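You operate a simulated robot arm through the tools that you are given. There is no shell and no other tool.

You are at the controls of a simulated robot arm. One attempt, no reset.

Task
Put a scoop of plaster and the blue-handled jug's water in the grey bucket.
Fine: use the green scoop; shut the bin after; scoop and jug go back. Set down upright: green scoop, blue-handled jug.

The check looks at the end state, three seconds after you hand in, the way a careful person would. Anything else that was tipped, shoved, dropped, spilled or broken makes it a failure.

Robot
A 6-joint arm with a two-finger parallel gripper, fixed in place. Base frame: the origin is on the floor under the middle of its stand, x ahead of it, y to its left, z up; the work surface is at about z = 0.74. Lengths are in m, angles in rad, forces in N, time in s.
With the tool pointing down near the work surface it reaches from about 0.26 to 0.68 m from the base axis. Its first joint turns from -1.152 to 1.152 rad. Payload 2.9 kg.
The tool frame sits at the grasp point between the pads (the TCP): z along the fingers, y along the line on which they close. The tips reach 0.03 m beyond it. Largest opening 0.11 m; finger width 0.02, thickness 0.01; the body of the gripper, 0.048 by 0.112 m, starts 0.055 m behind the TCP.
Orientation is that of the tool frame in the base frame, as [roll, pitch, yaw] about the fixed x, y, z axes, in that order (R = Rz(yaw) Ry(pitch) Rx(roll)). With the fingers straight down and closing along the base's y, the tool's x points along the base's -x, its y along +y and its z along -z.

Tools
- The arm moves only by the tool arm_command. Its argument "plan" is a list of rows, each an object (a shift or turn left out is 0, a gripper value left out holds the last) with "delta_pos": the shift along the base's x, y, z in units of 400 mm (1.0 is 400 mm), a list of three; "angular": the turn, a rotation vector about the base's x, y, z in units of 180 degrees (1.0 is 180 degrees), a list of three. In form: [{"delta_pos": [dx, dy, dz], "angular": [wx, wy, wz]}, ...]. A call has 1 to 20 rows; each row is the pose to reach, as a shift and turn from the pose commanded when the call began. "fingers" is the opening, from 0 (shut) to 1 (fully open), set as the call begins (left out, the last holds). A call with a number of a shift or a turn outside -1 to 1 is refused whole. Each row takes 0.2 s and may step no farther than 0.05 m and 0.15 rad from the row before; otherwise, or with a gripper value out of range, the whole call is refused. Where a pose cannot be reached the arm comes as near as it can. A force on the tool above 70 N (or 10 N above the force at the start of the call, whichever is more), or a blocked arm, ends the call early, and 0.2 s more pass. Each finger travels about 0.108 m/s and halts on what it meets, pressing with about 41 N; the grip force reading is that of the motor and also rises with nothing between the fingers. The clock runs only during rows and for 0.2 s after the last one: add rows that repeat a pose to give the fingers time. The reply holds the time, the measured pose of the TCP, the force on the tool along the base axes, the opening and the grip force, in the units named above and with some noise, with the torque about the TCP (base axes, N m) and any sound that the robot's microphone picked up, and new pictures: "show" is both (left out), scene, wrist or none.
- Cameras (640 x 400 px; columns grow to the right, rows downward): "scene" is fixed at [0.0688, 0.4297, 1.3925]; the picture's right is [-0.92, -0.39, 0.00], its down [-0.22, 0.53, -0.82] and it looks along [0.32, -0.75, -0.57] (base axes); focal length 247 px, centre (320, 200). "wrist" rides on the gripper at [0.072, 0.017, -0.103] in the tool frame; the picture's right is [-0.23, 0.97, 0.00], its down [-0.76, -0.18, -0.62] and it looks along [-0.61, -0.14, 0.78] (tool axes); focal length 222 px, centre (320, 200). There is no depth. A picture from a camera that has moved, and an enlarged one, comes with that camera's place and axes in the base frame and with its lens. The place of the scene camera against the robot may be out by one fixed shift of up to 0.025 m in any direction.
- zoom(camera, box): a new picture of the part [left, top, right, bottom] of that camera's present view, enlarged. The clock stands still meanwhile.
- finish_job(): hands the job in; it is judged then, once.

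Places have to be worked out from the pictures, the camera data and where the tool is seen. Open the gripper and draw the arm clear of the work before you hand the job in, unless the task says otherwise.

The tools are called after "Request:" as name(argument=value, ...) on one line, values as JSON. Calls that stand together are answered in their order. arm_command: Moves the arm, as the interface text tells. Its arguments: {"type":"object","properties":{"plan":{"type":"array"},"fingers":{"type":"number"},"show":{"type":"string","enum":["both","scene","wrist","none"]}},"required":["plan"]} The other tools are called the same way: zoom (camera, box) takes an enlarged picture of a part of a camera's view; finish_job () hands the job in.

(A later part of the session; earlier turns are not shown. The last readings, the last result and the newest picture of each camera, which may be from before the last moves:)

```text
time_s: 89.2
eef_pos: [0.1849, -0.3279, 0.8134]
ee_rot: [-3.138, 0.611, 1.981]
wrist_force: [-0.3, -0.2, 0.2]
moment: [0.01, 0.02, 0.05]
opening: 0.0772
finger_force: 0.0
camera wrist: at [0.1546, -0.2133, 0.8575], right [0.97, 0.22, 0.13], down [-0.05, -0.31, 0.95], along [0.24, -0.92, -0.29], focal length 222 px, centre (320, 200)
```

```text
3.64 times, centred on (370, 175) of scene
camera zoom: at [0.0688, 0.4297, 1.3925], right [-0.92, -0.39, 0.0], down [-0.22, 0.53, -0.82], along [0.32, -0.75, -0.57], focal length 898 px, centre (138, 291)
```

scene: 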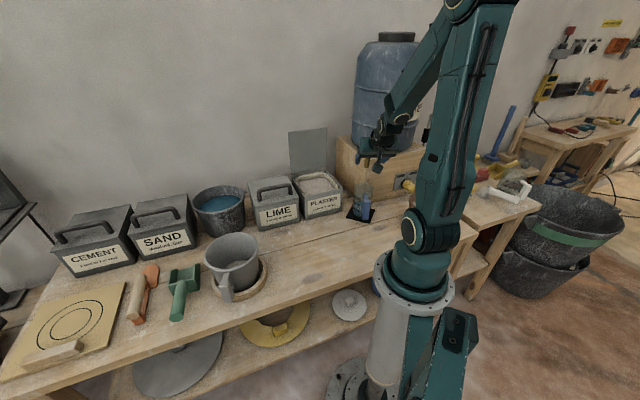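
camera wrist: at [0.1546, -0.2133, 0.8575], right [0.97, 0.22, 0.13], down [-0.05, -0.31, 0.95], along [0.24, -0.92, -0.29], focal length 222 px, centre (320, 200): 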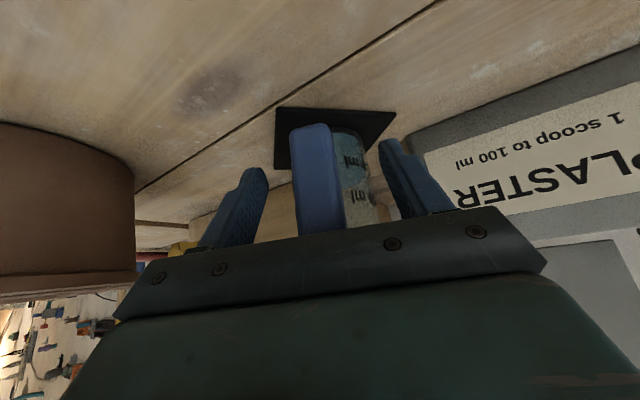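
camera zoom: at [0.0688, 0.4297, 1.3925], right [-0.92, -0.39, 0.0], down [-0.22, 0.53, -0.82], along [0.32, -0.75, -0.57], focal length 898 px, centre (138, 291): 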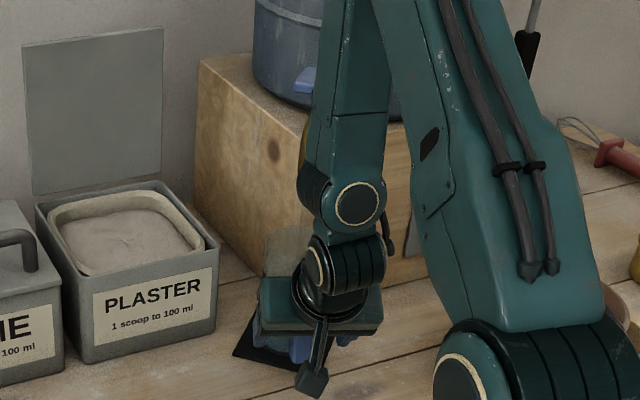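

The bar is centred between the pads, no contact forces. Closing on the handle.

Request:
arm_command(plan=[{"delta_pos": [0, 0, 0]}, {"delta_pos": [0, 0, 0]}, {"delta_pos": [0, 0, 0]}, {"delta_pos": [0, 0, 0]}], fingers=0, show="wrist")

```text
time_s: 90.2
eef_pos: [0.1858, -0.3292, 0.8154]
ee_rot: [-3.137, 0.611, 1.981]
wrist_force: [0.7, -0.4, 0.7]
moment: [0.04, 0.03, 0.01]
opening: 0.0254
finger_force: 41.2
camera wrist: at [0.1545, -0.2132, 0.8578], right [0.97, 0.22, 0.13], down [-0.05, -0.31, 0.95], along [0.24, -0.92, -0.29], focal length 222 px, centre (320, 200)
```

wrist: 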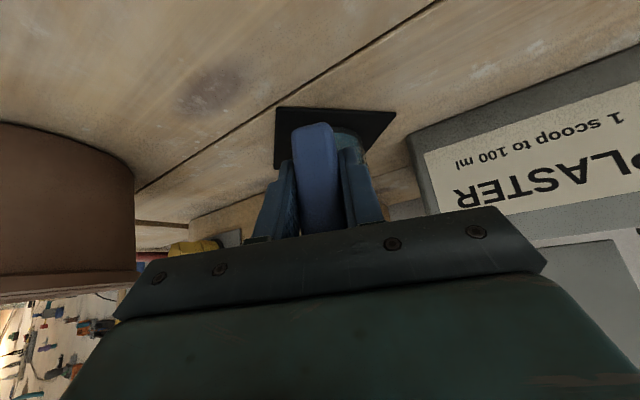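

Handle gripped (25.4 mm). The spout is only ~7 cm above the rim, so I lift just 3.5 cm first and check the jug follows.

Request:
arm_command(plan=[{"delta_pos": [0, 0, 0.0125]}, {"delta_pos": [0, 0, 0.035]}, {"delta_pos": [0, 0, 0.065]}, {"delta_pos": [0, 0, 0.0875]}, {"delta_pos": [0, 0, 0.0875]}], show="both")

Request:
zoom(camera="scene", box=[330, 120, 410, 230])

```text
time_s: 91.4
eef_pos: [0.1865, -0.3285, 0.8484]
ee_rot: [-3.137, 0.61, 1.979]
wrist_force: [0.5, 0.1, -0.3]
moment: [0.04, 0.02, 0.02]
opening: 0.0259
finger_force: 41.2
camera wrist: at [0.1552, -0.2126, 0.8928], right [0.97, 0.22, 0.13], down [-0.05, -0.31, 0.95], along [0.24, -0.92, -0.29], focal length 222 px, centre (320, 200)
```

scene: 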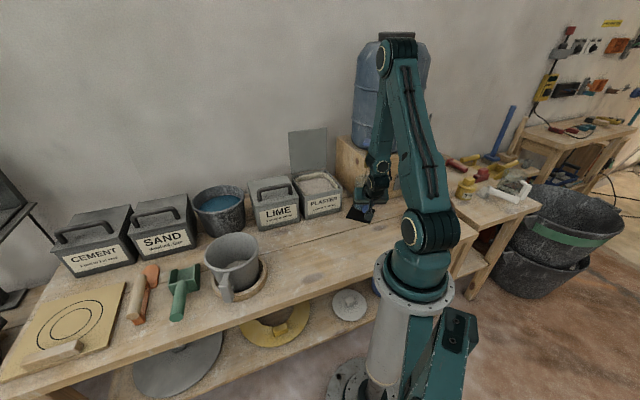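
wrist: 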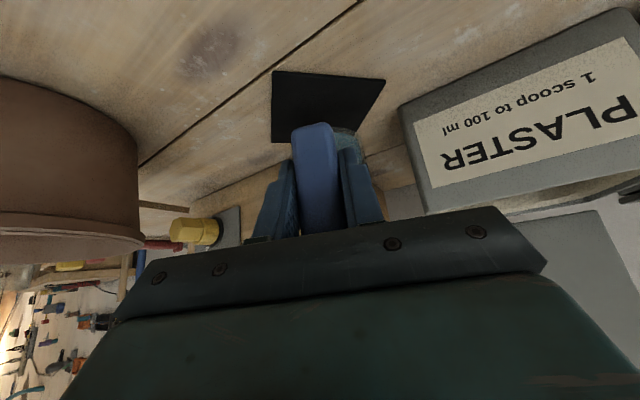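

```text
3.64 times, centred on (370, 175) of scene
camera zoom: at [0.0688, 0.4297, 1.3925], right [-0.92, -0.39, 0.0], down [-0.22, 0.53, -0.82], along [0.32, -0.75, -0.57], focal length 898 px, centre (138, 291)
```

zoom: 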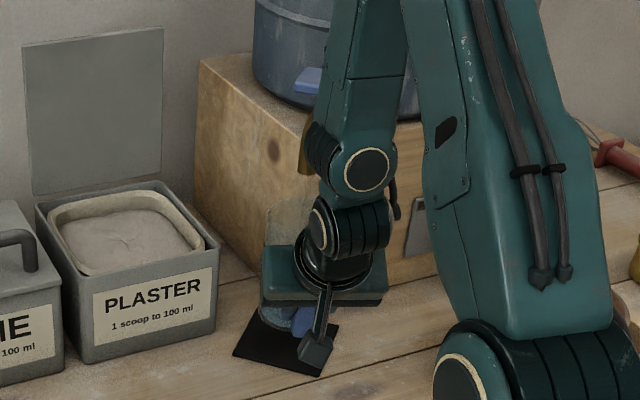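

The jug follows the gripper and clears the mat. I slide it sideways out from under the spout (keeping clear of the bin's corner), then raise it.

Request:
arm_command(plan=[{"delta_pos": [0.025, 0.016, 0]}, {"delta_pos": [0.06, 0.038, 0]}, {"delta_pos": [0.095, 0.06, 0]}, {"delta_pos": [0.1225, 0.078, 0.0]}, {"delta_pos": [0.13, 0.083, 0.04]}, {"delta_pos": [0.13, 0.083, 0.1]}, {"delta_pos": [0.13, 0.083, 0.17]}, {"delta_pos": [0.13, 0.083, 0.25]}, {"delta_pos": [0.13, 0.083, 0.32]}, {"delta_pos": [0.13, 0.083, 0.38]}, {"delta_pos": [0.13, 0.083, 0.38]}], show="both")

Request:
zoom(camera="scene", box=[300, 100, 400, 230])

```text
time_s: 93.8
eef_pos: [0.2392, -0.2938, 1.0044]
ee_rot: [-3.138, 0.611, 1.981]
wrist_force: [0.3, 0.1, -1.3]
moment: [0.04, 0.05, -0.04]
opening: 0.0255
finger_force: 41.3
camera wrist: at [0.2079, -0.1787, 1.0468], right [0.97, 0.22, 0.13], down [-0.05, -0.31, 0.95], along [0.24, -0.92, -0.29], focal length 222 px, centre (320, 200)
```

scene: 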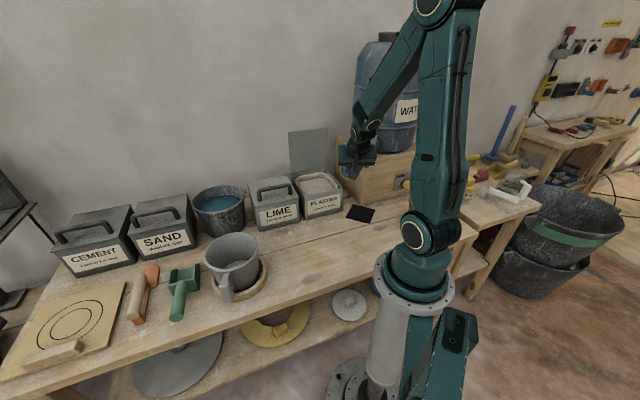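
wrist: 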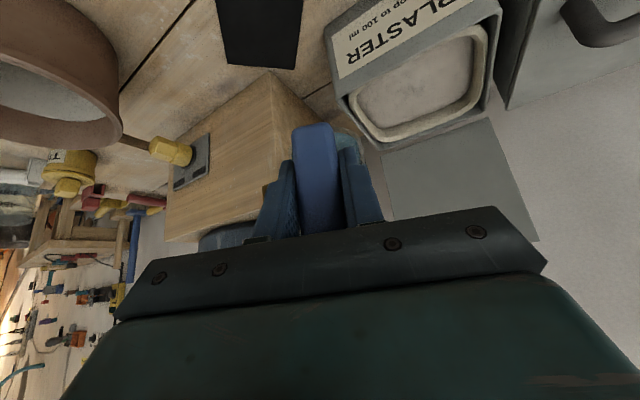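

```text
3.08 times, centred on (350, 165) of scene
camera zoom: at [0.0688, 0.4297, 1.3925], right [-0.92, -0.39, 0.0], down [-0.22, 0.53, -0.82], along [0.32, -0.75, -0.57], focal length 760 px, centre (228, 308)
```

zoom: 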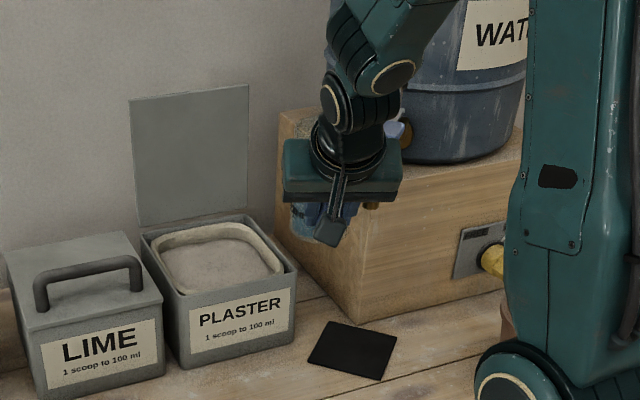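

The jug is clear and upright. I carry it toward the bucket in two stages, turning only about the vertical so it stays upright.

Request:
arm_command(plan=[{"delta_pos": [0.025, 0.04, 0.01], "angular": [0, 0, 0.018]}, {"delta_pos": [0.07, 0.108, 0.02], "angular": [0, 0, 0.046]}, {"delta_pos": [0.12, 0.184, 0.03], "angular": [0, 0, 0.078]}, {"delta_pos": [0.17, 0.26, 0.04], "angular": [0, 0, 0.11]}, {"delta_pos": [0.22, 0.337, 0.046], "angular": [0, 0, 0.142]}, {"delta_pos": [0.265, 0.407, 0.046], "angular": [0, 0, 0.172]}, {"delta_pos": [0.3, 0.461, 0.046], "angular": [0, 0, 0.195]}, {"delta_pos": [0.318, 0.489, 0.046], "angular": [0, 0, 0.2056]}], show="none")

Request:
arm_command(plan=[{"delta_pos": [0.015, 0.04, 0.0], "angular": [0, 0, 0.016]}, {"delta_pos": [0.04, 0.11, 0.0], "angular": [0, 0, 0.045]}, {"delta_pos": [0.07, 0.19, 0.0], "angular": [0, 0, 0.077]}, {"delta_pos": [0.1, 0.27, 0.0], "angular": [0, 0, 0.109]}, {"delta_pos": [0.13, 0.35, -0.02], "angular": [0, 0, 0.141]}, {"delta_pos": [0.157, 0.43, -0.045], "angular": [0, 0, 0.174]}, {"delta_pos": [0.18, 0.49, -0.065], "angular": [0, 0, 0.198]}, {"delta_pos": [0.1885, 0.5145, -0.075], "angular": [0, 0, 0.2083]}, {"delta_pos": [0.1885, 0.5145, -0.075], "angular": [0, 0, 0.2083]}], show="both")

Request:
zoom(camera="scene", box=[170, 180, 300, 310])

```text
time_s: 95.6
eef_pos: [0.3652, -0.0976, 1.0207]
ee_rot: [-3.135, 0.611, 2.629]
wrist_force: [0.8, 0.3, -1.8]
moment: [0.0, 0.1, 0.0]
opening: 0.0255
finger_force: 40.8
```

```text
time_s: 97.6
eef_pos: [0.4406, 0.1071, 0.9897]
ee_rot: [-3.136, 0.61, -3.001]
wrist_force: [-0.5, 0.4, -1.4]
moment: [0.04, 0.1, -0.02]
opening: 0.0258
finger_force: 41.1
camera wrist: at [0.3217, 0.1067, 1.0326], right [0.05, 0.99, 0.13], down [0.29, -0.14, 0.95], along [0.96, -0.01, -0.29], focal length 222 px, centre (320, 200)
```

scene: 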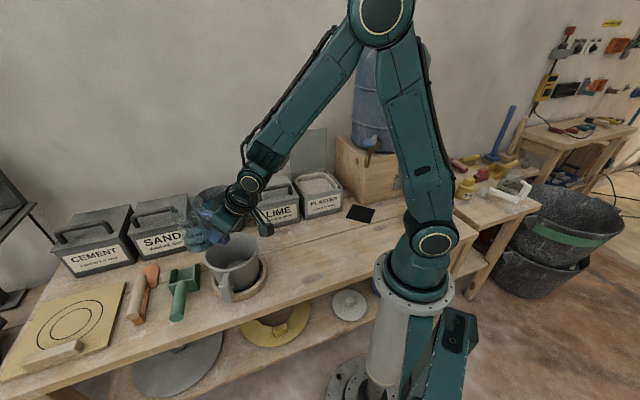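
wrist: 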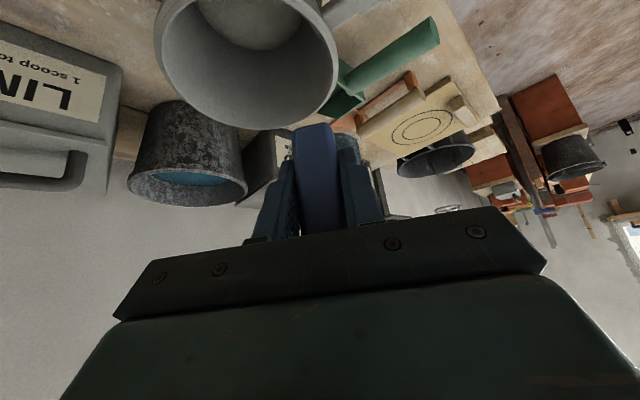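

```text
3.08 times, centred on (235, 245) of scene
camera zoom: at [0.0688, 0.4297, 1.3925], right [-0.92, -0.39, 0.0], down [-0.22, 0.53, -0.82], along [0.32, -0.75, -0.57], focal length 760 px, centre (582, 62)
```

zoom: 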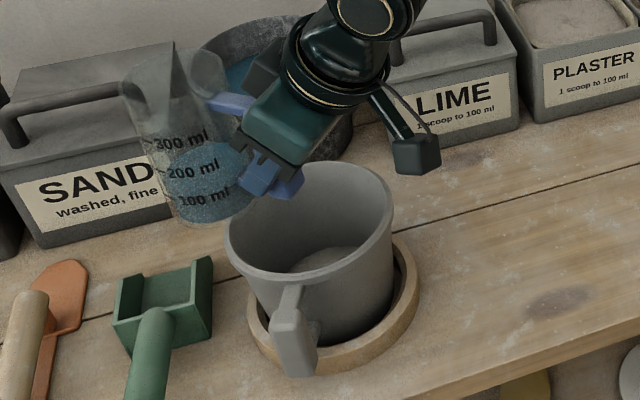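

The jug is upright at the bucket with water near the 200 ml mark. I zoom in to measure the jug's rim, spout and base relative to the bucket before tilting.

Request:
zoom(camera="scene", box=[170, 190, 250, 260])

Request:
zoom(camera="wrist", box=[150, 0, 390, 190])

```text
5.71 times, centred on (210, 225) of scene
camera zoom: at [0.0688, 0.4297, 1.3925], right [-0.92, -0.39, 0.0], down [-0.22, 0.53, -0.82], along [0.32, -0.75, -0.57], focal length 1412 px, centre (949, 57)
```

zoom: 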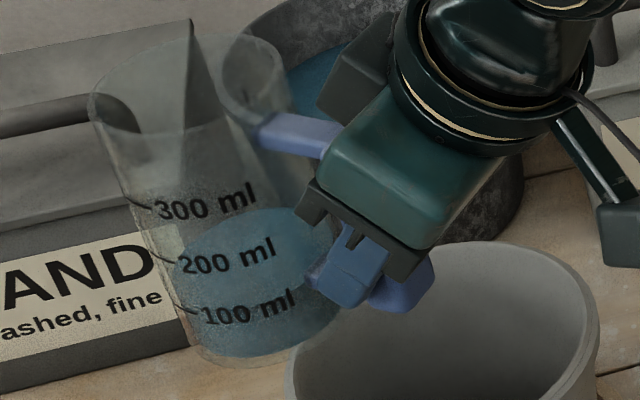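

```text
2.11 times, centred on (270, 95) of wrist
camera zoom: at [0.3217, 0.1067, 1.0326], right [0.05, 0.99, 0.13], down [0.29, -0.14, 0.95], along [0.96, -0.01, -0.29], focal length 468 px, centre (425, 421)
```

zoom: 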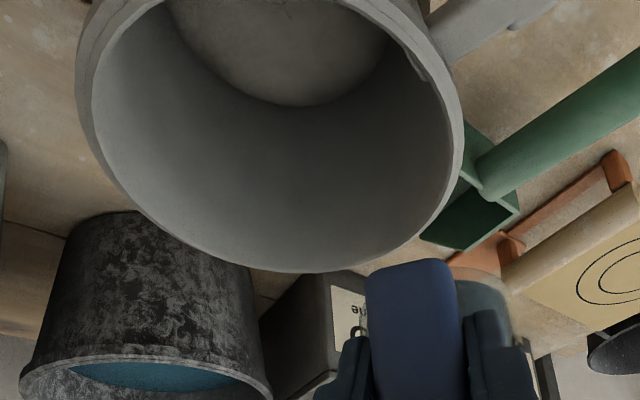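

Measurements agree: jug axis ≈62 mm ahead of the grip, ~14 cm tall, ~40% full, so water should start leaving near 65° tilt. Bucket centre confirmed ≈(0.467, 0.064). I start the tilt (to ~42°), keeping the lip above the bucket's +x/+y side.

Request:
arm_command(plan=[{"delta_pos": [0.007, 0.028, -0.018], "angular": [0.0242, -0.0114, -0.029]}, {"delta_pos": [0.0138, 0.0558, -0.0375], "angular": [0.0485, -0.0228, -0.0581]}, {"delta_pos": [0.0263, 0.08, -0.0625], "angular": [0.0752, -0.0336, -0.0852]}, {"delta_pos": [0.0388, 0.1045, -0.0875], "angular": [0.1022, -0.0441, -0.112]}, {"delta_pos": [0.0532, 0.1253, -0.106], "angular": [0.1311, -0.0538, -0.137]}, {"delta_pos": [0.0675, 0.146, -0.125], "angular": [0.1606, -0.063, -0.1615]}, {"delta_pos": [0.0818, 0.1623, -0.138], "angular": [0.1919, -0.0712, -0.184]}, {"delta_pos": [0.096, 0.1785, -0.15], "angular": [0.2239, -0.0789, -0.2064]}, {"delta_pos": [0.096, 0.1785, -0.15], "angular": [0.2239, -0.0789, -0.2064]}], show="both")

Request:
zoom(camera="scene", box=[170, 190, 290, 310])

```text
time_s: 99.6
eef_pos: [0.4775, 0.178, 0.9335]
ee_rot: [2.272, 0.525, 2.109]
wrist_force: [0.5, -0.7, -1.3]
moment: [0.02, 0.07, 0.01]
opening: 0.0255
finger_force: 41.0
camera wrist: at [0.368, 0.2304, 0.9658], right [0.45, 0.47, 0.76], down [-0.24, -0.75, 0.61], along [0.86, -0.46, -0.23], focal length 222 px, centre (320, 200)
```

scene: 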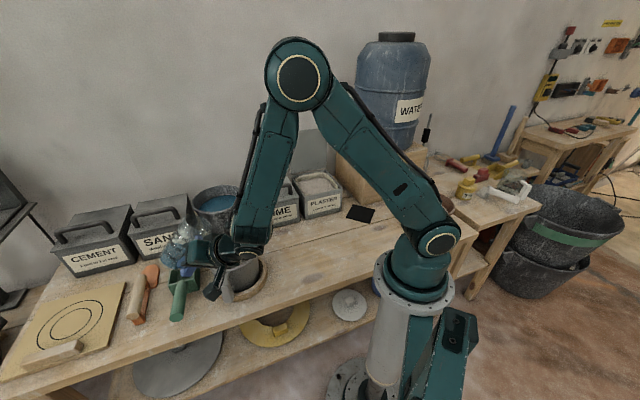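
wrist: 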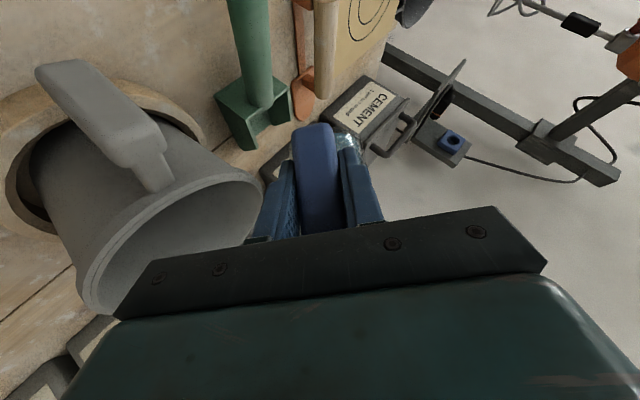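

```text
3.33 times, centred on (230, 250) of scene
camera zoom: at [0.0688, 0.4297, 1.3924], right [-0.92, -0.39, 0.0], down [-0.22, 0.53, -0.82], along [0.32, -0.75, -0.57], focal length 823 px, centre (620, 33)
```

zoom: 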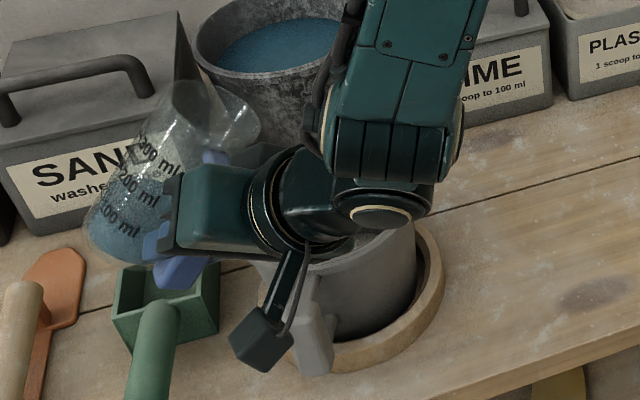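

The tilt follows the plan (lip seen where predicted, inside the bucket's outline). I continue slowly to ~77°, where most of the water should run out, watching the lip.

Request:
arm_command(plan=[{"delta_pos": [0.0085, 0.007, 0.0092], "angular": [0.0221, -0.0068, -0.0126]}, {"delta_pos": [0.017, 0.014, 0.0183], "angular": [0.0441, -0.0135, -0.0253]}, {"delta_pos": [0.0255, 0.021, 0.0275], "angular": [0.0662, -0.0203, -0.0379]}, {"delta_pos": [0.0318, 0.0237, 0.0363], "angular": [0.0894, -0.0266, -0.0486]}, {"delta_pos": [0.038, 0.0263, 0.0452], "angular": [0.1126, -0.033, -0.0594]}, {"delta_pos": [0.0443, 0.029, 0.054], "angular": [0.1358, -0.0393, -0.0701]}, {"delta_pos": [0.0478, 0.0273, 0.0682], "angular": [0.1601, -0.045, -0.0788]}, {"delta_pos": [0.0513, 0.0255, 0.0823], "angular": [0.1843, -0.0506, -0.0875]}, {"delta_pos": [0.0548, 0.0238, 0.0965], "angular": [0.2086, -0.0563, -0.0962]}], show="both")

Request:
zoom(camera="scene", box=[170, 190, 290, 310])

```text
time_s: 101.6
eef_pos: [0.4989, 0.1881, 0.9689]
ee_rot: [1.887, -0.042, 1.699]
wrist_force: [0.7, 0.5, -0.8]
moment: [0.02, 0.05, -0.01]
opening: 0.0258
finger_force: 41.0
camera wrist: at [0.3998, 0.2461, 1.0204], right [0.33, -0.23, 0.92], down [-0.55, -0.84, -0.01], along [0.77, -0.5, -0.4], focal length 222 px, centre (320, 200)
```

scene: 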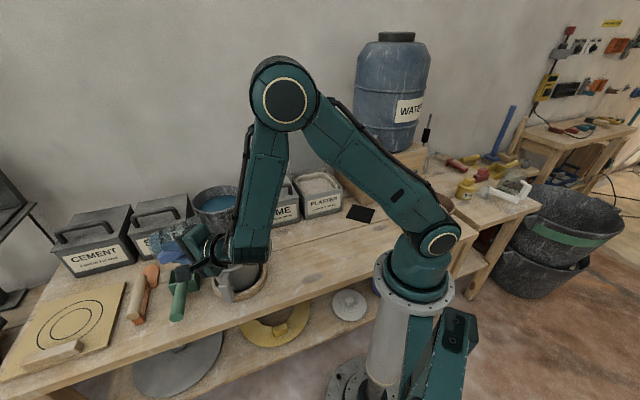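
wrist: 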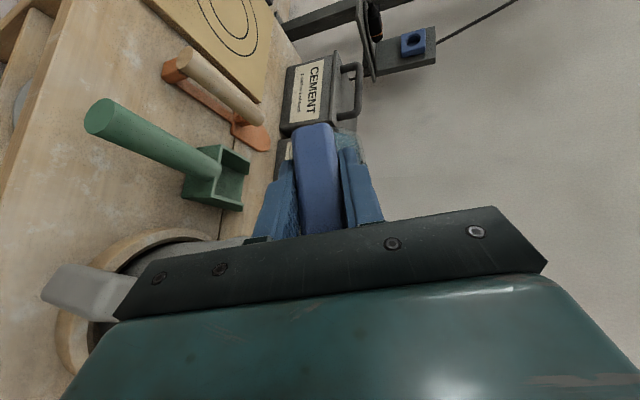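

```text
3.33 times, centred on (230, 250) of scene
camera zoom: at [0.0689, 0.4297, 1.3924], right [-0.92, -0.39, 0.0], down [-0.22, 0.53, -0.82], along [0.32, -0.75, -0.57], focal length 823 px, centre (620, 33)
```

zoom: 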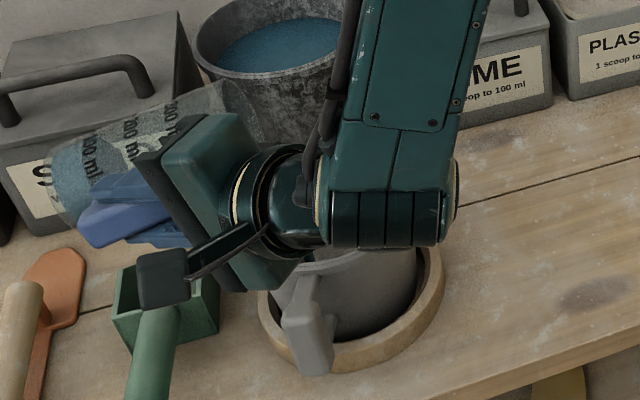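

Position on plan (lip inside the bucket's outline), still plenty of water in the jug's bottom. I tip on to ~111° and hold to drain it.

Request:
arm_command(plan=[{"delta_pos": [0.0002, -0.0063, 0.0171], "angular": [0.0247, -0.0063, -0.0064]}, {"delta_pos": [0.0005, -0.0125, 0.0342], "angular": [0.0495, -0.0127, -0.0128]}, {"delta_pos": [0.0007, -0.0188, 0.0513], "angular": [0.0742, -0.019, -0.0192]}, {"delta_pos": [-0.0021, -0.0289, 0.0693], "angular": [0.0994, -0.0251, -0.0235]}, {"delta_pos": [-0.005, -0.039, 0.0873], "angular": [0.1247, -0.0312, -0.0277]}, {"delta_pos": [-0.0078, -0.0491, 0.1053], "angular": [0.1499, -0.0373, -0.032]}, {"delta_pos": [-0.0135, -0.0627, 0.1203], "angular": [0.1756, -0.0428, -0.034]}, {"delta_pos": [-0.0193, -0.0762, 0.1353], "angular": [0.2013, -0.0482, -0.0361]}, {"delta_pos": [-0.025, -0.0898, 0.1503], "angular": [0.227, -0.0537, -0.0381]}, {"delta_pos": [-0.025, -0.0898, 0.1503], "angular": [0.227, -0.0537, -0.0381]}, {"delta_pos": [-0.025, -0.0898, 0.1503], "angular": [0.227, -0.0537, -0.0381]}, {"delta_pos": [-0.025, -0.0898, 0.1503], "angular": [0.227, -0.0537, -0.0381]}, {"delta_pos": [-0.025, -0.0898, 0.1503], "angular": [0.227, -0.0537, -0.0381]}], show="both")

Request:
zoom(camera="scene", box=[170, 190, 290, 310])

```text
time_s: 104.4
eef_pos: [0.5258, 0.1329, 1.0584]
ee_rot: [1.628, -0.731, 1.681]
wrist_force: [0.1, 0.0, -1.2]
moment: [0.02, 0.09, -0.01]
opening: 0.0257
finger_force: 40.8
out of reach, approached as far as the arm can: row 6, 7, 8, 9, 10, 11, 12, 13
camera wrist: at [0.4212, 0.1605, 1.1251], right [0.14, -0.81, 0.57], down [-0.58, -0.54, -0.61], along [0.8, -0.24, -0.54], focal length 222 px, centre (320, 200)
```

scene: 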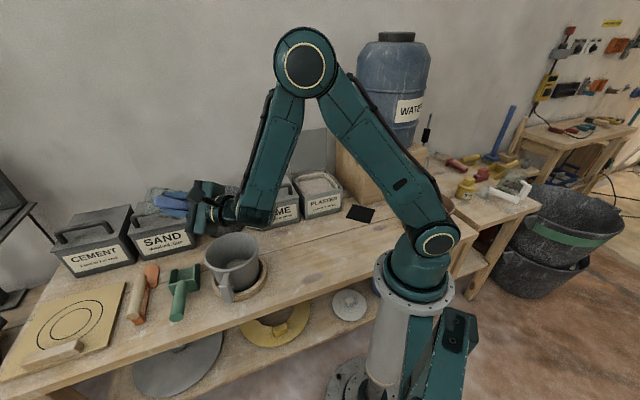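
wrist: 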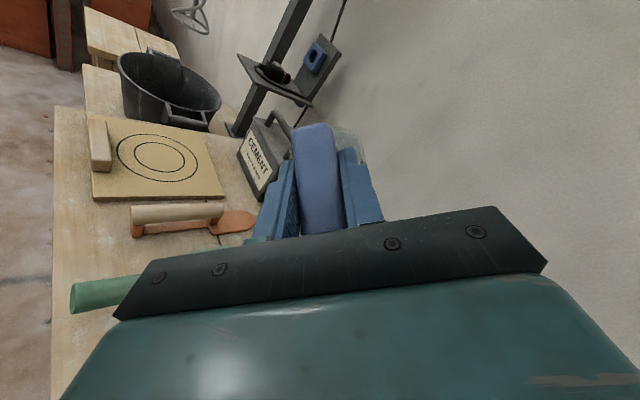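

```text
3.33 times, centred on (230, 250) of scene
camera zoom: at [0.0688, 0.4297, 1.3925], right [-0.92, -0.39, 0.0], down [-0.22, 0.53, -0.82], along [0.32, -0.75, -0.57], focal length 823 px, centre (620, 33)
```

zoom: 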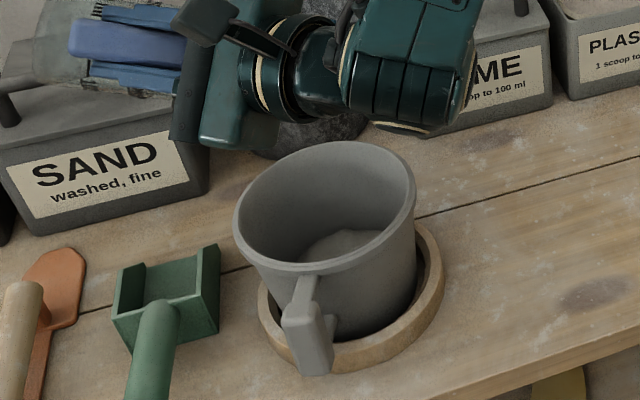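

The last rows went slightly out of reach (tool 3.5 cm farther out and 3 cm higher than planned; lip still within the bucket's outline). I check the jug, the bucket's content and the bench for water.

Request:
zoom(camera="scene", box=[130, 170, 230, 240])

Request:
zoom(camera="scene", box=[190, 220, 280, 310])

Request:
zoom(camera="wrist", box=[240, 90, 440, 240])

```text
5.71 times, centred on (180, 205) of scene
camera zoom: at [0.0688, 0.4297, 1.3925], right [-0.92, -0.39, 0.0], down [-0.22, 0.53, -0.82], along [0.32, -0.75, -0.57], focal length 1412 px, centre (1120, 171)
```

zoom: 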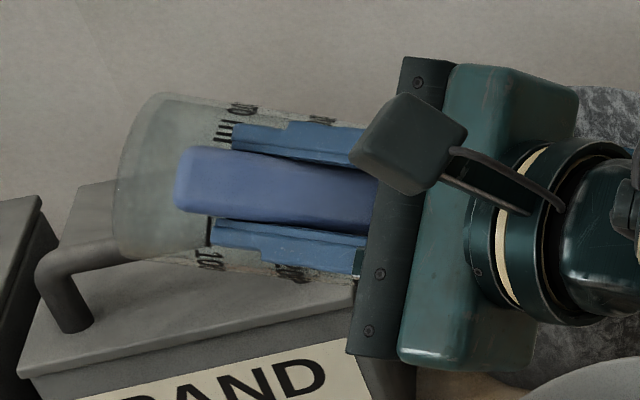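

```text
4.44 times, centred on (235, 265) of scene
camera zoom: at [0.0688, 0.4297, 1.3925], right [-0.92, -0.39, 0.0], down [-0.22, 0.53, -0.82], along [0.32, -0.75, -0.57], focal length 1098 px, centre (698, -89)
```

zoom: 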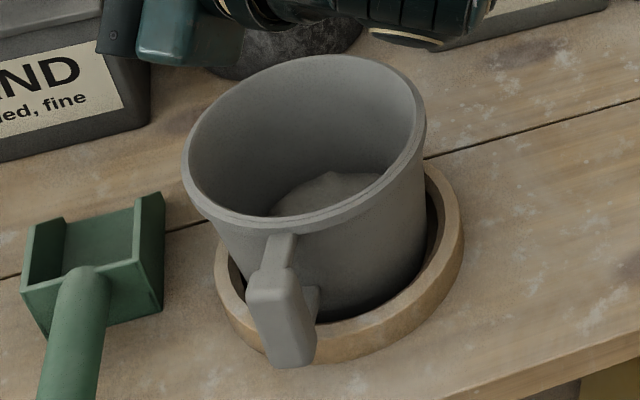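

```text
2.67 times, centred on (340, 165) of wrist
camera zoom: at [0.4212, 0.1605, 1.1251], right [0.14, -0.81, 0.57], down [-0.58, -0.54, -0.61], along [0.8, -0.24, -0.54], focal length 592 px, centre (267, 293)
```

zoom: 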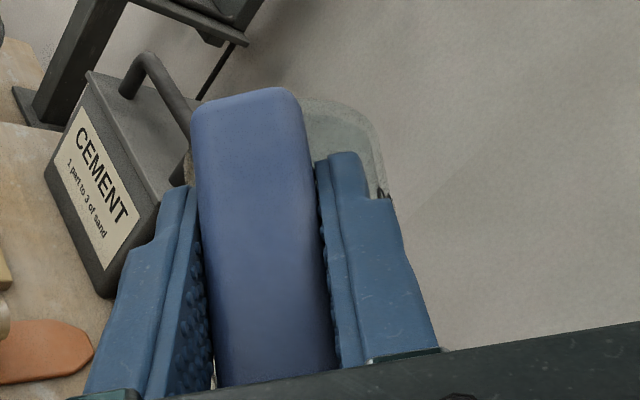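

The jug is clear and empty, the bucket holds the heap. I compare the bucket's pose again using the same enlargement as at the start.

Request:
zoom(camera="scene", box=[110, 180, 290, 330])

Request:
zoom(camera="scene", box=[205, 225, 265, 275])

```text
2.67 times, centred on (200, 255) of scene
camera zoom: at [0.0688, 0.4297, 1.3925], right [-0.92, -0.39, 0.0], down [-0.22, 0.53, -0.82], along [0.32, -0.75, -0.57], focal length 659 px, centre (640, 53)
```

zoom: 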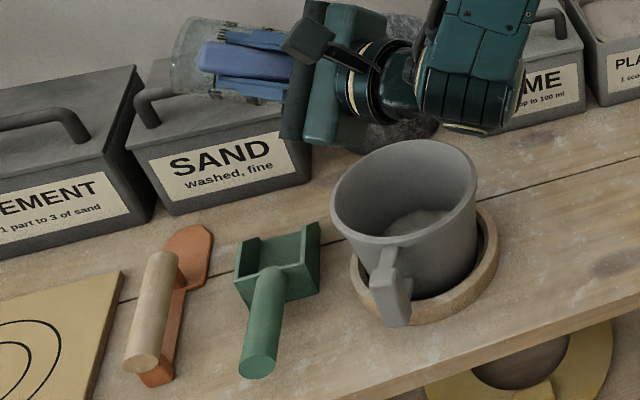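

```text
8.00 times, centred on (235, 250) of scene
camera zoom: at [0.0688, 0.4297, 1.3925], right [-0.92, -0.39, 0.0], down [-0.22, 0.53, -0.82], along [0.32, -0.75, -0.57], focal length 1976 px, centre (1000, -200)
```

zoom: 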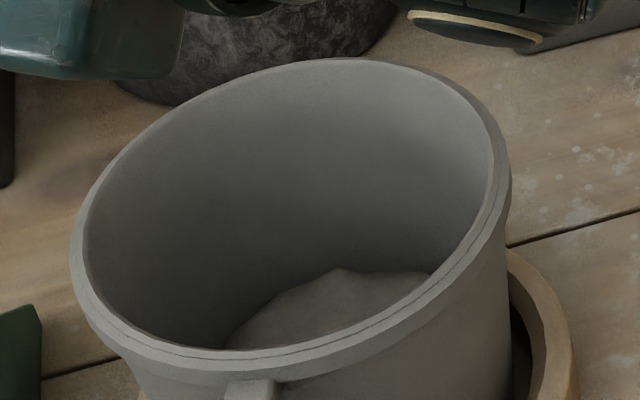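

Bucket still in its ring; jug is empty. I turn the jug back upright, staying high above the bucket.

Request:
arm_command(plan=[{"delta_pos": [-0.0126, -0.004, 0.004], "angular": [-0.0395, 0.0033, 0.021]}, {"delta_pos": [-0.0251, -0.008, 0.008], "angular": [-0.079, 0.0066, 0.042]}, {"delta_pos": [-0.0377, -0.012, 0.012], "angular": [-0.1186, 0.0098, 0.063]}, {"delta_pos": [-0.0502, -0.016, 0.016], "angular": [-0.1581, 0.0131, 0.084]}, {"delta_pos": [-0.0628, -0.02, 0.02], "angular": [-0.1976, 0.0164, 0.105]}, {"delta_pos": [-0.0754, -0.0239, 0.02], "angular": [-0.2371, 0.0197, 0.126]}, {"delta_pos": [-0.0879, -0.0279, 0.02], "angular": [-0.2767, 0.023, 0.147]}, {"delta_pos": [-0.1005, -0.0319, 0.02], "angular": [-0.3162, 0.0263, 0.168]}, {"delta_pos": [-0.113, -0.0359, 0.02], "angular": [-0.3557, 0.0295, 0.1891]}, {"delta_pos": [-0.1256, -0.0399, 0.02], "angular": [-0.3952, 0.0328, 0.2101]}, {"delta_pos": [-0.1381, -0.0439, 0.02], "angular": [-0.4348, 0.0361, 0.2311]}, {"delta_pos": [-0.1507, -0.0479, 0.02], "angular": [-0.4743, 0.0394, 0.2521]}, {"delta_pos": [-0.1633, -0.0518, 0.02], "angular": [-0.5138, 0.0427, 0.2731]}, {"delta_pos": [-0.1758, -0.0558, 0.02], "angular": [-0.5533, 0.046, 0.2941]}, {"delta_pos": [-0.1884, -0.0598, 0.02], "angular": [-0.5928, 0.0492, 0.3151]}, {"delta_pos": [-0.2009, -0.0638, 0.02], "angular": [-0.6324, 0.0525, 0.3361]}, {"delta_pos": [-0.2135, -0.0678, 0.02], "angular": [-0.6719, 0.0558, 0.3571]}, {"delta_pos": [-0.2135, -0.0678, 0.02], "angular": [-0.6719, 0.0558, 0.3571]}], show="both")

Request:
zoom(camera="scene", box=[170, 170, 290, 310])

Request:
zoom(camera="wrist", box=[150, 0, 390, 190])

```text
time_s: 108.2
eef_pos: [0.4411, 0.1065, 1.0668]
ee_rot: [-3.135, 0.61, -2.999]
wrist_force: [-0.3, 0.5, -1.5]
moment: [-0.01, 0.08, -0.01]
opening: 0.0259
finger_force: 40.8
camera wrist: at [0.3221, 0.1065, 1.1101], right [0.05, 0.99, 0.13], down [0.29, -0.13, 0.95], along [0.96, -0.01, -0.29], focal length 222 px, centre (320, 200)
```

scene: 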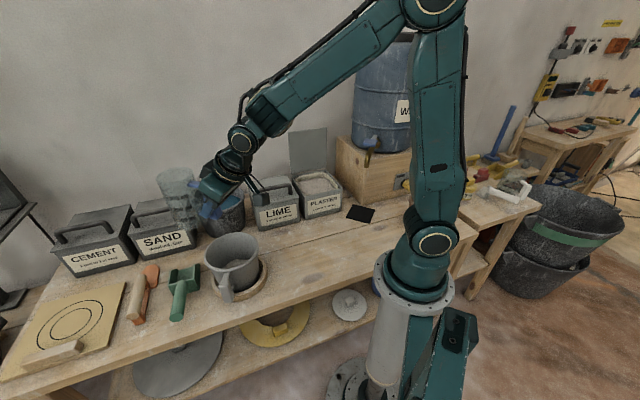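
wrist: 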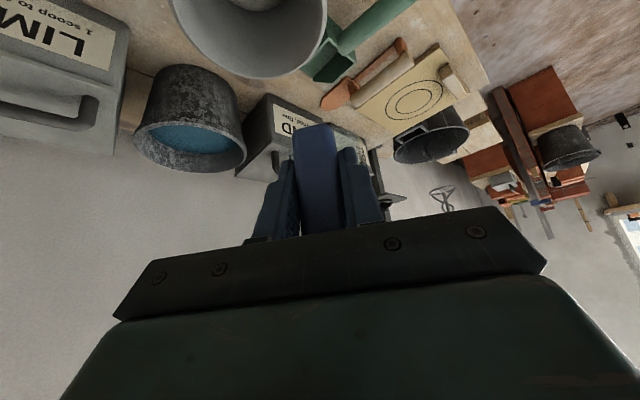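

```text
2.86 times, centred on (230, 240) of scene
camera zoom: at [0.0688, 0.4297, 1.3925], right [-0.92, -0.39, 0.0], down [-0.22, 0.53, -0.82], along [0.32, -0.75, -0.57], focal length 706 px, centre (577, 86)
```

zoom: 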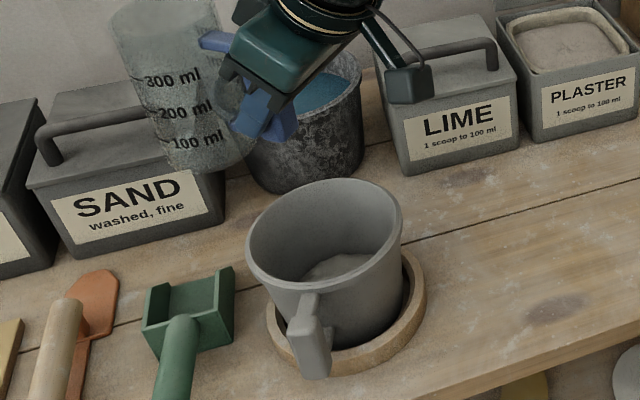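

```text
2.11 times, centred on (270, 95) of wrist
camera zoom: at [0.3221, 0.1065, 1.1101], right [0.05, 0.99, 0.13], down [0.29, -0.13, 0.95], along [0.96, -0.01, -0.29], focal length 468 px, centre (425, 421)
```

zoom: 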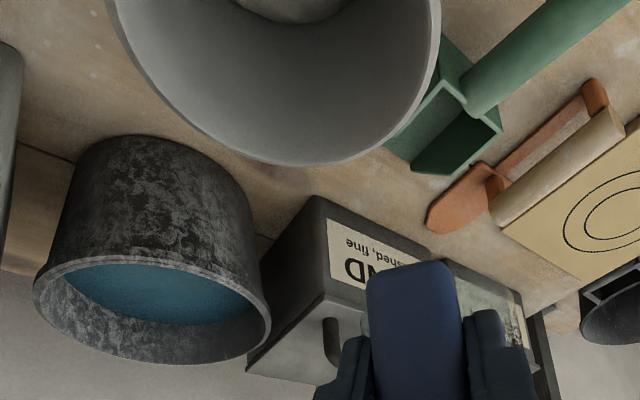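

No spill visible; the jug hangs upright and empty. I carry it back the same way in two stages.

Request:
arm_command(plan=[{"delta_pos": [-0.02, -0.05, 0.0], "angular": [0, 0, -0.02]}, {"delta_pos": [-0.05, -0.13, 0.0], "angular": [0, 0, -0.052]}, {"delta_pos": [-0.08, -0.215, -0.02], "angular": [0, 0, -0.086]}, {"delta_pos": [-0.11, -0.3, -0.04], "angular": [0, 0, -0.12]}, {"delta_pos": [-0.14, -0.385, -0.06], "angular": [0, 0, -0.154]}, {"delta_pos": [-0.17, -0.465, -0.08], "angular": [0, 0, -0.186]}, {"delta_pos": [-0.19, -0.516, -0.092], "angular": [0, 0, -0.2074]}], show="none")

Request:
arm_command(plan=[{"delta_pos": [-0.04, -0.061, -0.01], "angular": [0, 0, -0.026]}, {"delta_pos": [-0.09, -0.138, -0.02], "angular": [0, 0, -0.059]}, {"delta_pos": [-0.14, -0.215, -0.03], "angular": [0, 0, -0.091]}, {"delta_pos": [-0.19, -0.292, -0.04], "angular": [0, 0, -0.124]}, {"delta_pos": [-0.24, -0.369, -0.055], "angular": [0, 0, -0.157]}, {"delta_pos": [-0.29, -0.446, -0.065], "angular": [0, 0, -0.189]}, {"delta_pos": [-0.318, -0.489, -0.071], "angular": [0, 0, -0.2074]}, {"delta_pos": [-0.318, -0.489, -0.071], "angular": [0, 0, -0.2074]}], show="both")

Request:
zoom(camera="scene", box=[180, 200, 290, 320])

```text
time_s: 109.8
eef_pos: [0.364, -0.0985, 1.0275]
ee_rot: [-3.138, 0.61, 2.627]
wrist_force: [-0.2, -0.6, -0.8]
moment: [0.08, 0.07, 0.0]
opening: 0.0259
finger_force: 41.1
```

```text
time_s: 111.6
eef_pos: [0.2351, -0.2939, 1.0016]
ee_rot: [-3.138, 0.61, 1.976]
wrist_force: [0.1, 0.1, -1.0]
moment: [0.04, 0.01, 0.03]
opening: 0.0256
finger_force: 40.8
camera wrist: at [0.2063, -0.1786, 1.0449], right [0.97, 0.21, 0.13], down [-0.06, -0.31, 0.95], along [0.24, -0.93, -0.29], focal length 222 px, centre (320, 200)
```

scene: 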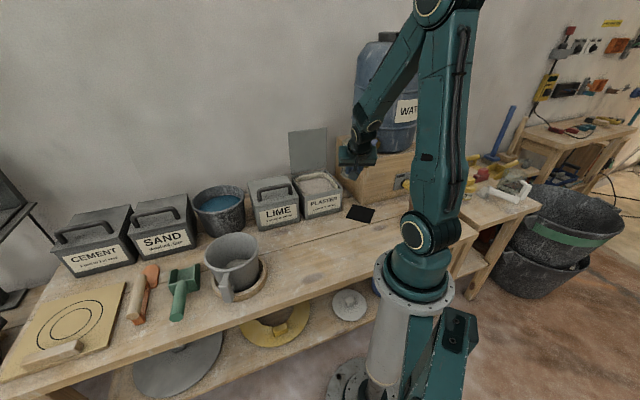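
wrist: 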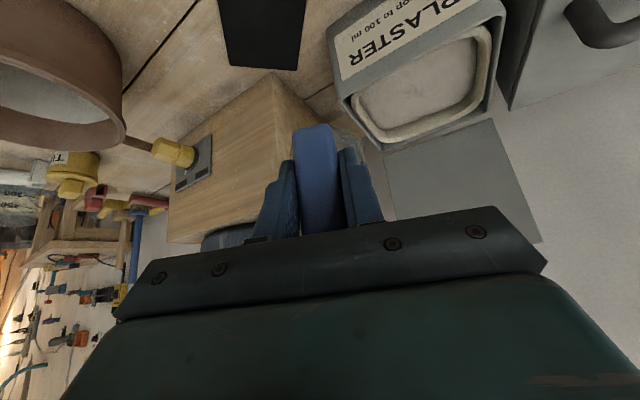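

```text
3.33 times, centred on (235, 260) of scene
camera zoom: at [0.0688, 0.4297, 1.3925], right [-0.92, -0.39, 0.0], down [-0.22, 0.53, -0.82], along [0.32, -0.75, -0.57], focal length 823 px, centre (603, 0)
```

zoom: 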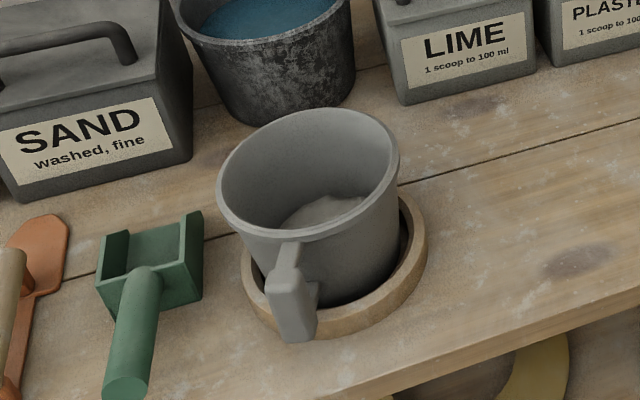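

Back beside the tap at the earlier waypoint. I lower to 3.5 cm above the mat's level beside the spout and trim the yaw.

Request:
arm_command(plan=[{"delta_pos": [0.0065, -0.0035, -0.09], "angular": [0, 0, 0.0016]}, {"delta_pos": [0.0065, -0.0035, -0.18], "angular": [0, 0, 0.0016]}, {"delta_pos": [0.0065, -0.0035, -0.27], "angular": [0, 0, 0.0016]}, {"delta_pos": [0.0065, -0.0035, -0.34], "angular": [0, 0, 0.0016]}, {"delta_pos": [0.0065, -0.0035, -0.3815], "angular": [0, 0, 0.0016]}, {"delta_pos": [0.0065, -0.0035, -0.3815], "angular": [0, 0, 0.0016]}], show="wrist")

Request:
arm_command(plan=[{"delta_pos": [0, 0, 0]}], show="none")

Request:
arm_command(plan=[{"delta_pos": [0, 0, 0]}], show="none")

```text
time_s: 112.7
eef_pos: [0.2376, -0.2948, 0.863]
ee_rot: [-3.135, 0.616, 1.982]
wrist_force: [-14.9, 20.9, 24.9]
moment: [-1.87, -1.63, 0.23]
opening: 0.0259
finger_force: 40.8
stopped in row 5: the force on the tool passed its limit at 94 N (the readings are from after the stop); the commanded pose is now the measured one
camera wrist: at [0.2072, -0.1798, 0.9055], right [0.97, 0.22, 0.13], down [-0.06, -0.31, 0.95], along [0.25, -0.93, -0.29], focal length 222 px, centre (320, 200)
```

wrist: 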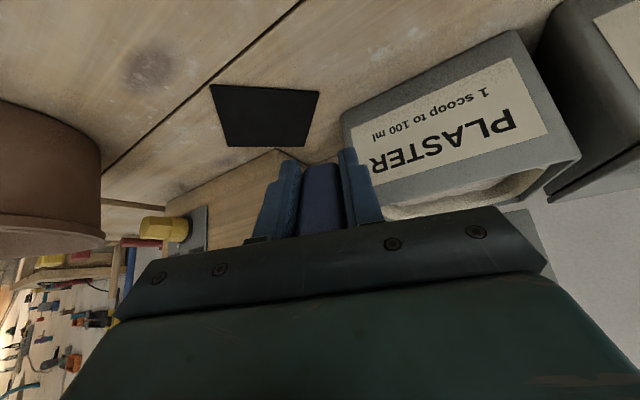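

```text
time_s: 113.1
eef_pos: [0.237, -0.2956, 0.8615]
ee_rot: [-3.138, 0.617, 1.981]
wrist_force: [-22.1, 27.9, 36.5]
moment: [-2.66, -2.32, 0.17]
opening: 0.0257
finger_force: 41.3
```

```text
time_s: 113.5
eef_pos: [0.2382, -0.2963, 0.8637]
ee_rot: [-3.139, 0.616, 1.983]
wrist_force: [-24.6, 29.3, 41.9]
moment: [-3.03, -2.61, 0.09]
opening: 0.0254
finger_force: 41.1
```

Contact: the jug's foot came down on the plaster bin's front corner (94 N, stopped). I lift off immediately and look at what moved.

Request:
arm_command(plan=[{"delta_pos": [0, 0, 0.03]}, {"delta_pos": [0, 0, 0.08]}, {"delta_pos": [0, 0, 0.15]}, {"delta_pos": [0, 0, 0.25]}, {"delta_pos": [0, 0, 0.35]}, {"delta_pos": [0, 0, 0.35]}], show="both")

Request:
zoom(camera="scene", box=[280, 110, 390, 230])

Request:
zoom(camera="wrist", box=[200, 0, 520, 200])

```text
time_s: 114.9
eef_pos: [0.2435, -0.2967, 1.0006]
ee_rot: [-3.137, 0.614, 1.981]
wrist_force: [-0.7, -0.4, -1.4]
moment: [0.04, 0.03, -0.01]
opening: 0.0255
finger_force: 40.9
camera wrist: at [0.2118, -0.1814, 1.0438], right [0.97, 0.22, 0.13], down [-0.06, -0.31, 0.95], along [0.25, -0.92, -0.29], focal length 222 px, centre (320, 200)
```

scene: 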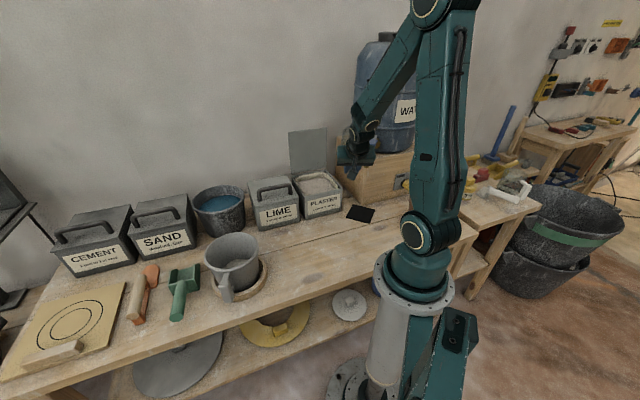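
wrist: 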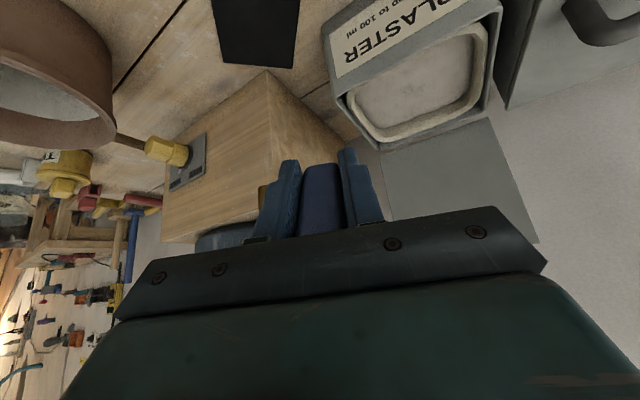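

```text
3.33 times, centred on (335, 170) of scene
camera zoom: at [0.0688, 0.4297, 1.3925], right [-0.92, -0.39, 0.0], down [-0.22, 0.53, -0.82], along [0.32, -0.75, -0.57], focal length 823 px, centre (270, 300)
```

zoom: 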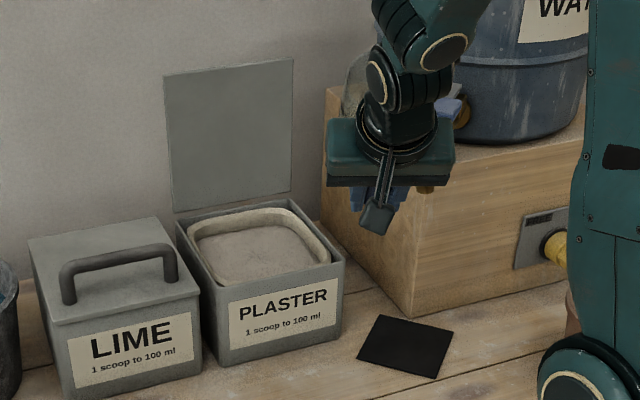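

```text
2.00 times, centred on (360, 100) of wrist
camera zoom: at [0.2118, -0.1814, 1.0438], right [0.97, 0.22, 0.13], down [-0.06, -0.31, 0.95], along [0.25, -0.92, -0.29], focal length 444 px, centre (240, 400)
```

zoom: 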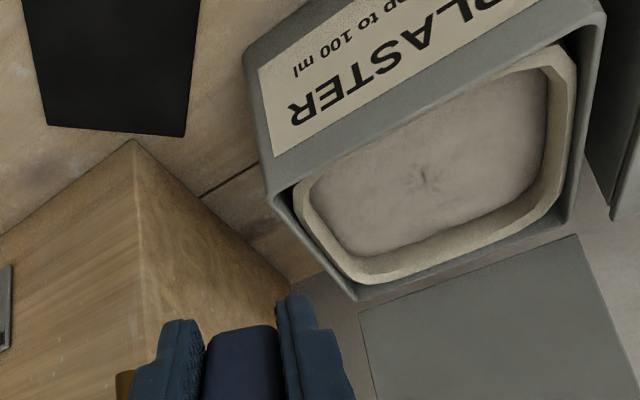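

The jug has turned ~45° in the grip (its foot swung outward) but stays held; the bin looks unmoved. I take it to a free bench spot near (0.45, −0.12), turn the tool near-vertical so the jug becomes upright again, and check.

Request:
arm_command(plan=[{"delta_pos": [0.04, 0.054, 0.03], "angular": [0.0188, 0.0218, 0.0301]}, {"delta_pos": [0.08, 0.107, 0.06], "angular": [0.0376, 0.0437, 0.0602]}, {"delta_pos": [0.12, 0.161, 0.09], "angular": [0.0565, 0.0655, 0.0902]}, {"delta_pos": [0.16, 0.214, 0.11], "angular": [0.0753, 0.0873, 0.1203]}, {"delta_pos": [0.2, 0.268, 0.125], "angular": [0.0941, 0.1092, 0.1504]}, {"delta_pos": [0.24, 0.321, 0.125], "angular": [0.1129, 0.131, 0.1805]}, {"delta_pos": [0.28, 0.375, 0.125], "angular": [0.1318, 0.1528, 0.2105]}, {"delta_pos": [0.32, 0.428, 0.125], "angular": [0.1506, 0.1747, 0.2406]}, {"delta_pos": [0.356, 0.482, 0.125], "angular": [0.1694, 0.1965, 0.2707]}, {"delta_pos": [0.356, 0.482, 0.125], "angular": [0.1694, 0.1965, 0.2707]}], show="both")

Request:
zoom(camera="scene", box=[200, 150, 320, 270])

Request:
zoom(camera="scene", box=[300, 100, 400, 230])

```text
time_s: 117.1
eef_pos: [0.3794, -0.1044, 1.0503]
ee_rot: [-3.14, -0.176, 2.883]
wrist_force: [0.6, 0.8, -0.6]
moment: [0.05, 0.09, -0.03]
opening: 0.0253
finger_force: 40.8
camera wrist: at [0.3337, -0.0735, 1.165], right [0.47, 0.88, -0.04], down [0.79, -0.39, 0.48], along [0.41, -0.26, -0.88], focal length 222 px, centre (320, 200)
```

scene: 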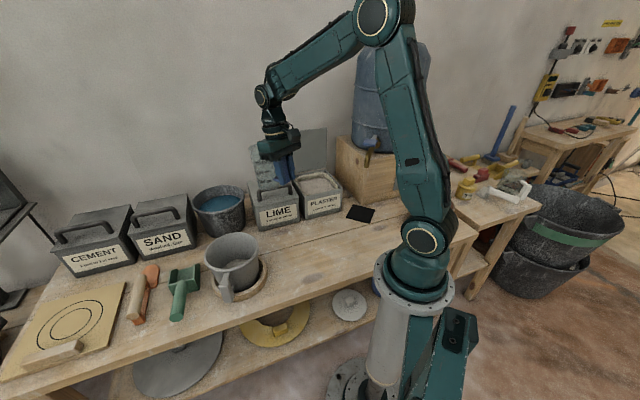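
wrist: 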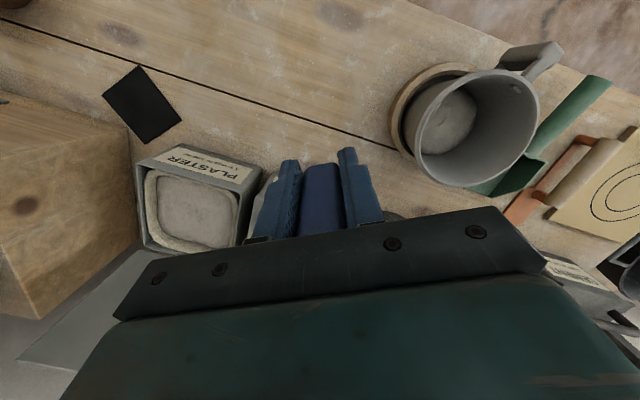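

```text
3.33 times, centred on (260, 210) of scene
camera zoom: at [0.0689, 0.4297, 1.3925], right [-0.92, -0.39, 0.0], down [-0.22, 0.53, -0.82], along [0.32, -0.75, -0.57], focal length 823 px, centre (520, 167)
```

zoom: 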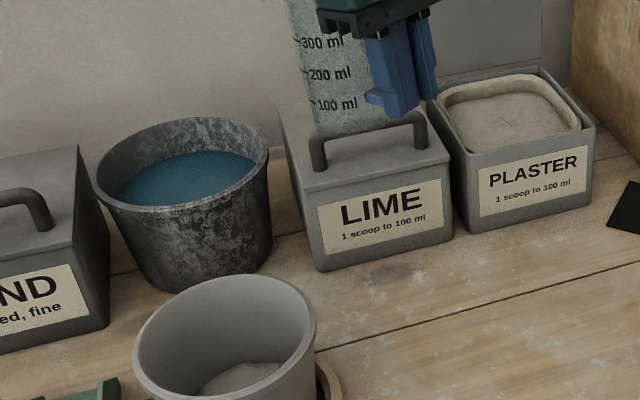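

```text
3.08 times, centred on (350, 165) of scene
camera zoom: at [0.0689, 0.4297, 1.3925], right [-0.92, -0.39, 0.0], down [-0.22, 0.53, -0.82], along [0.32, -0.75, -0.57], focal length 760 px, centre (228, 308)
```

zoom: 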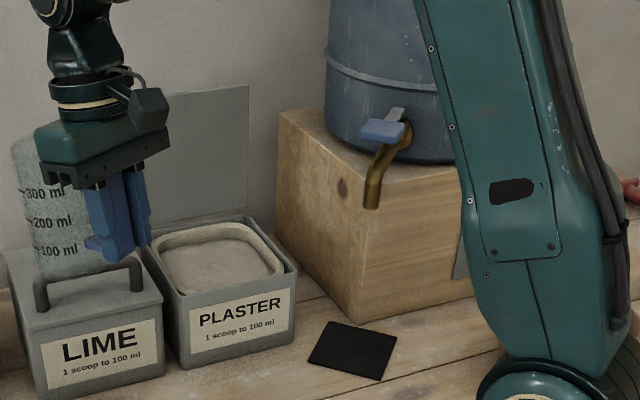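

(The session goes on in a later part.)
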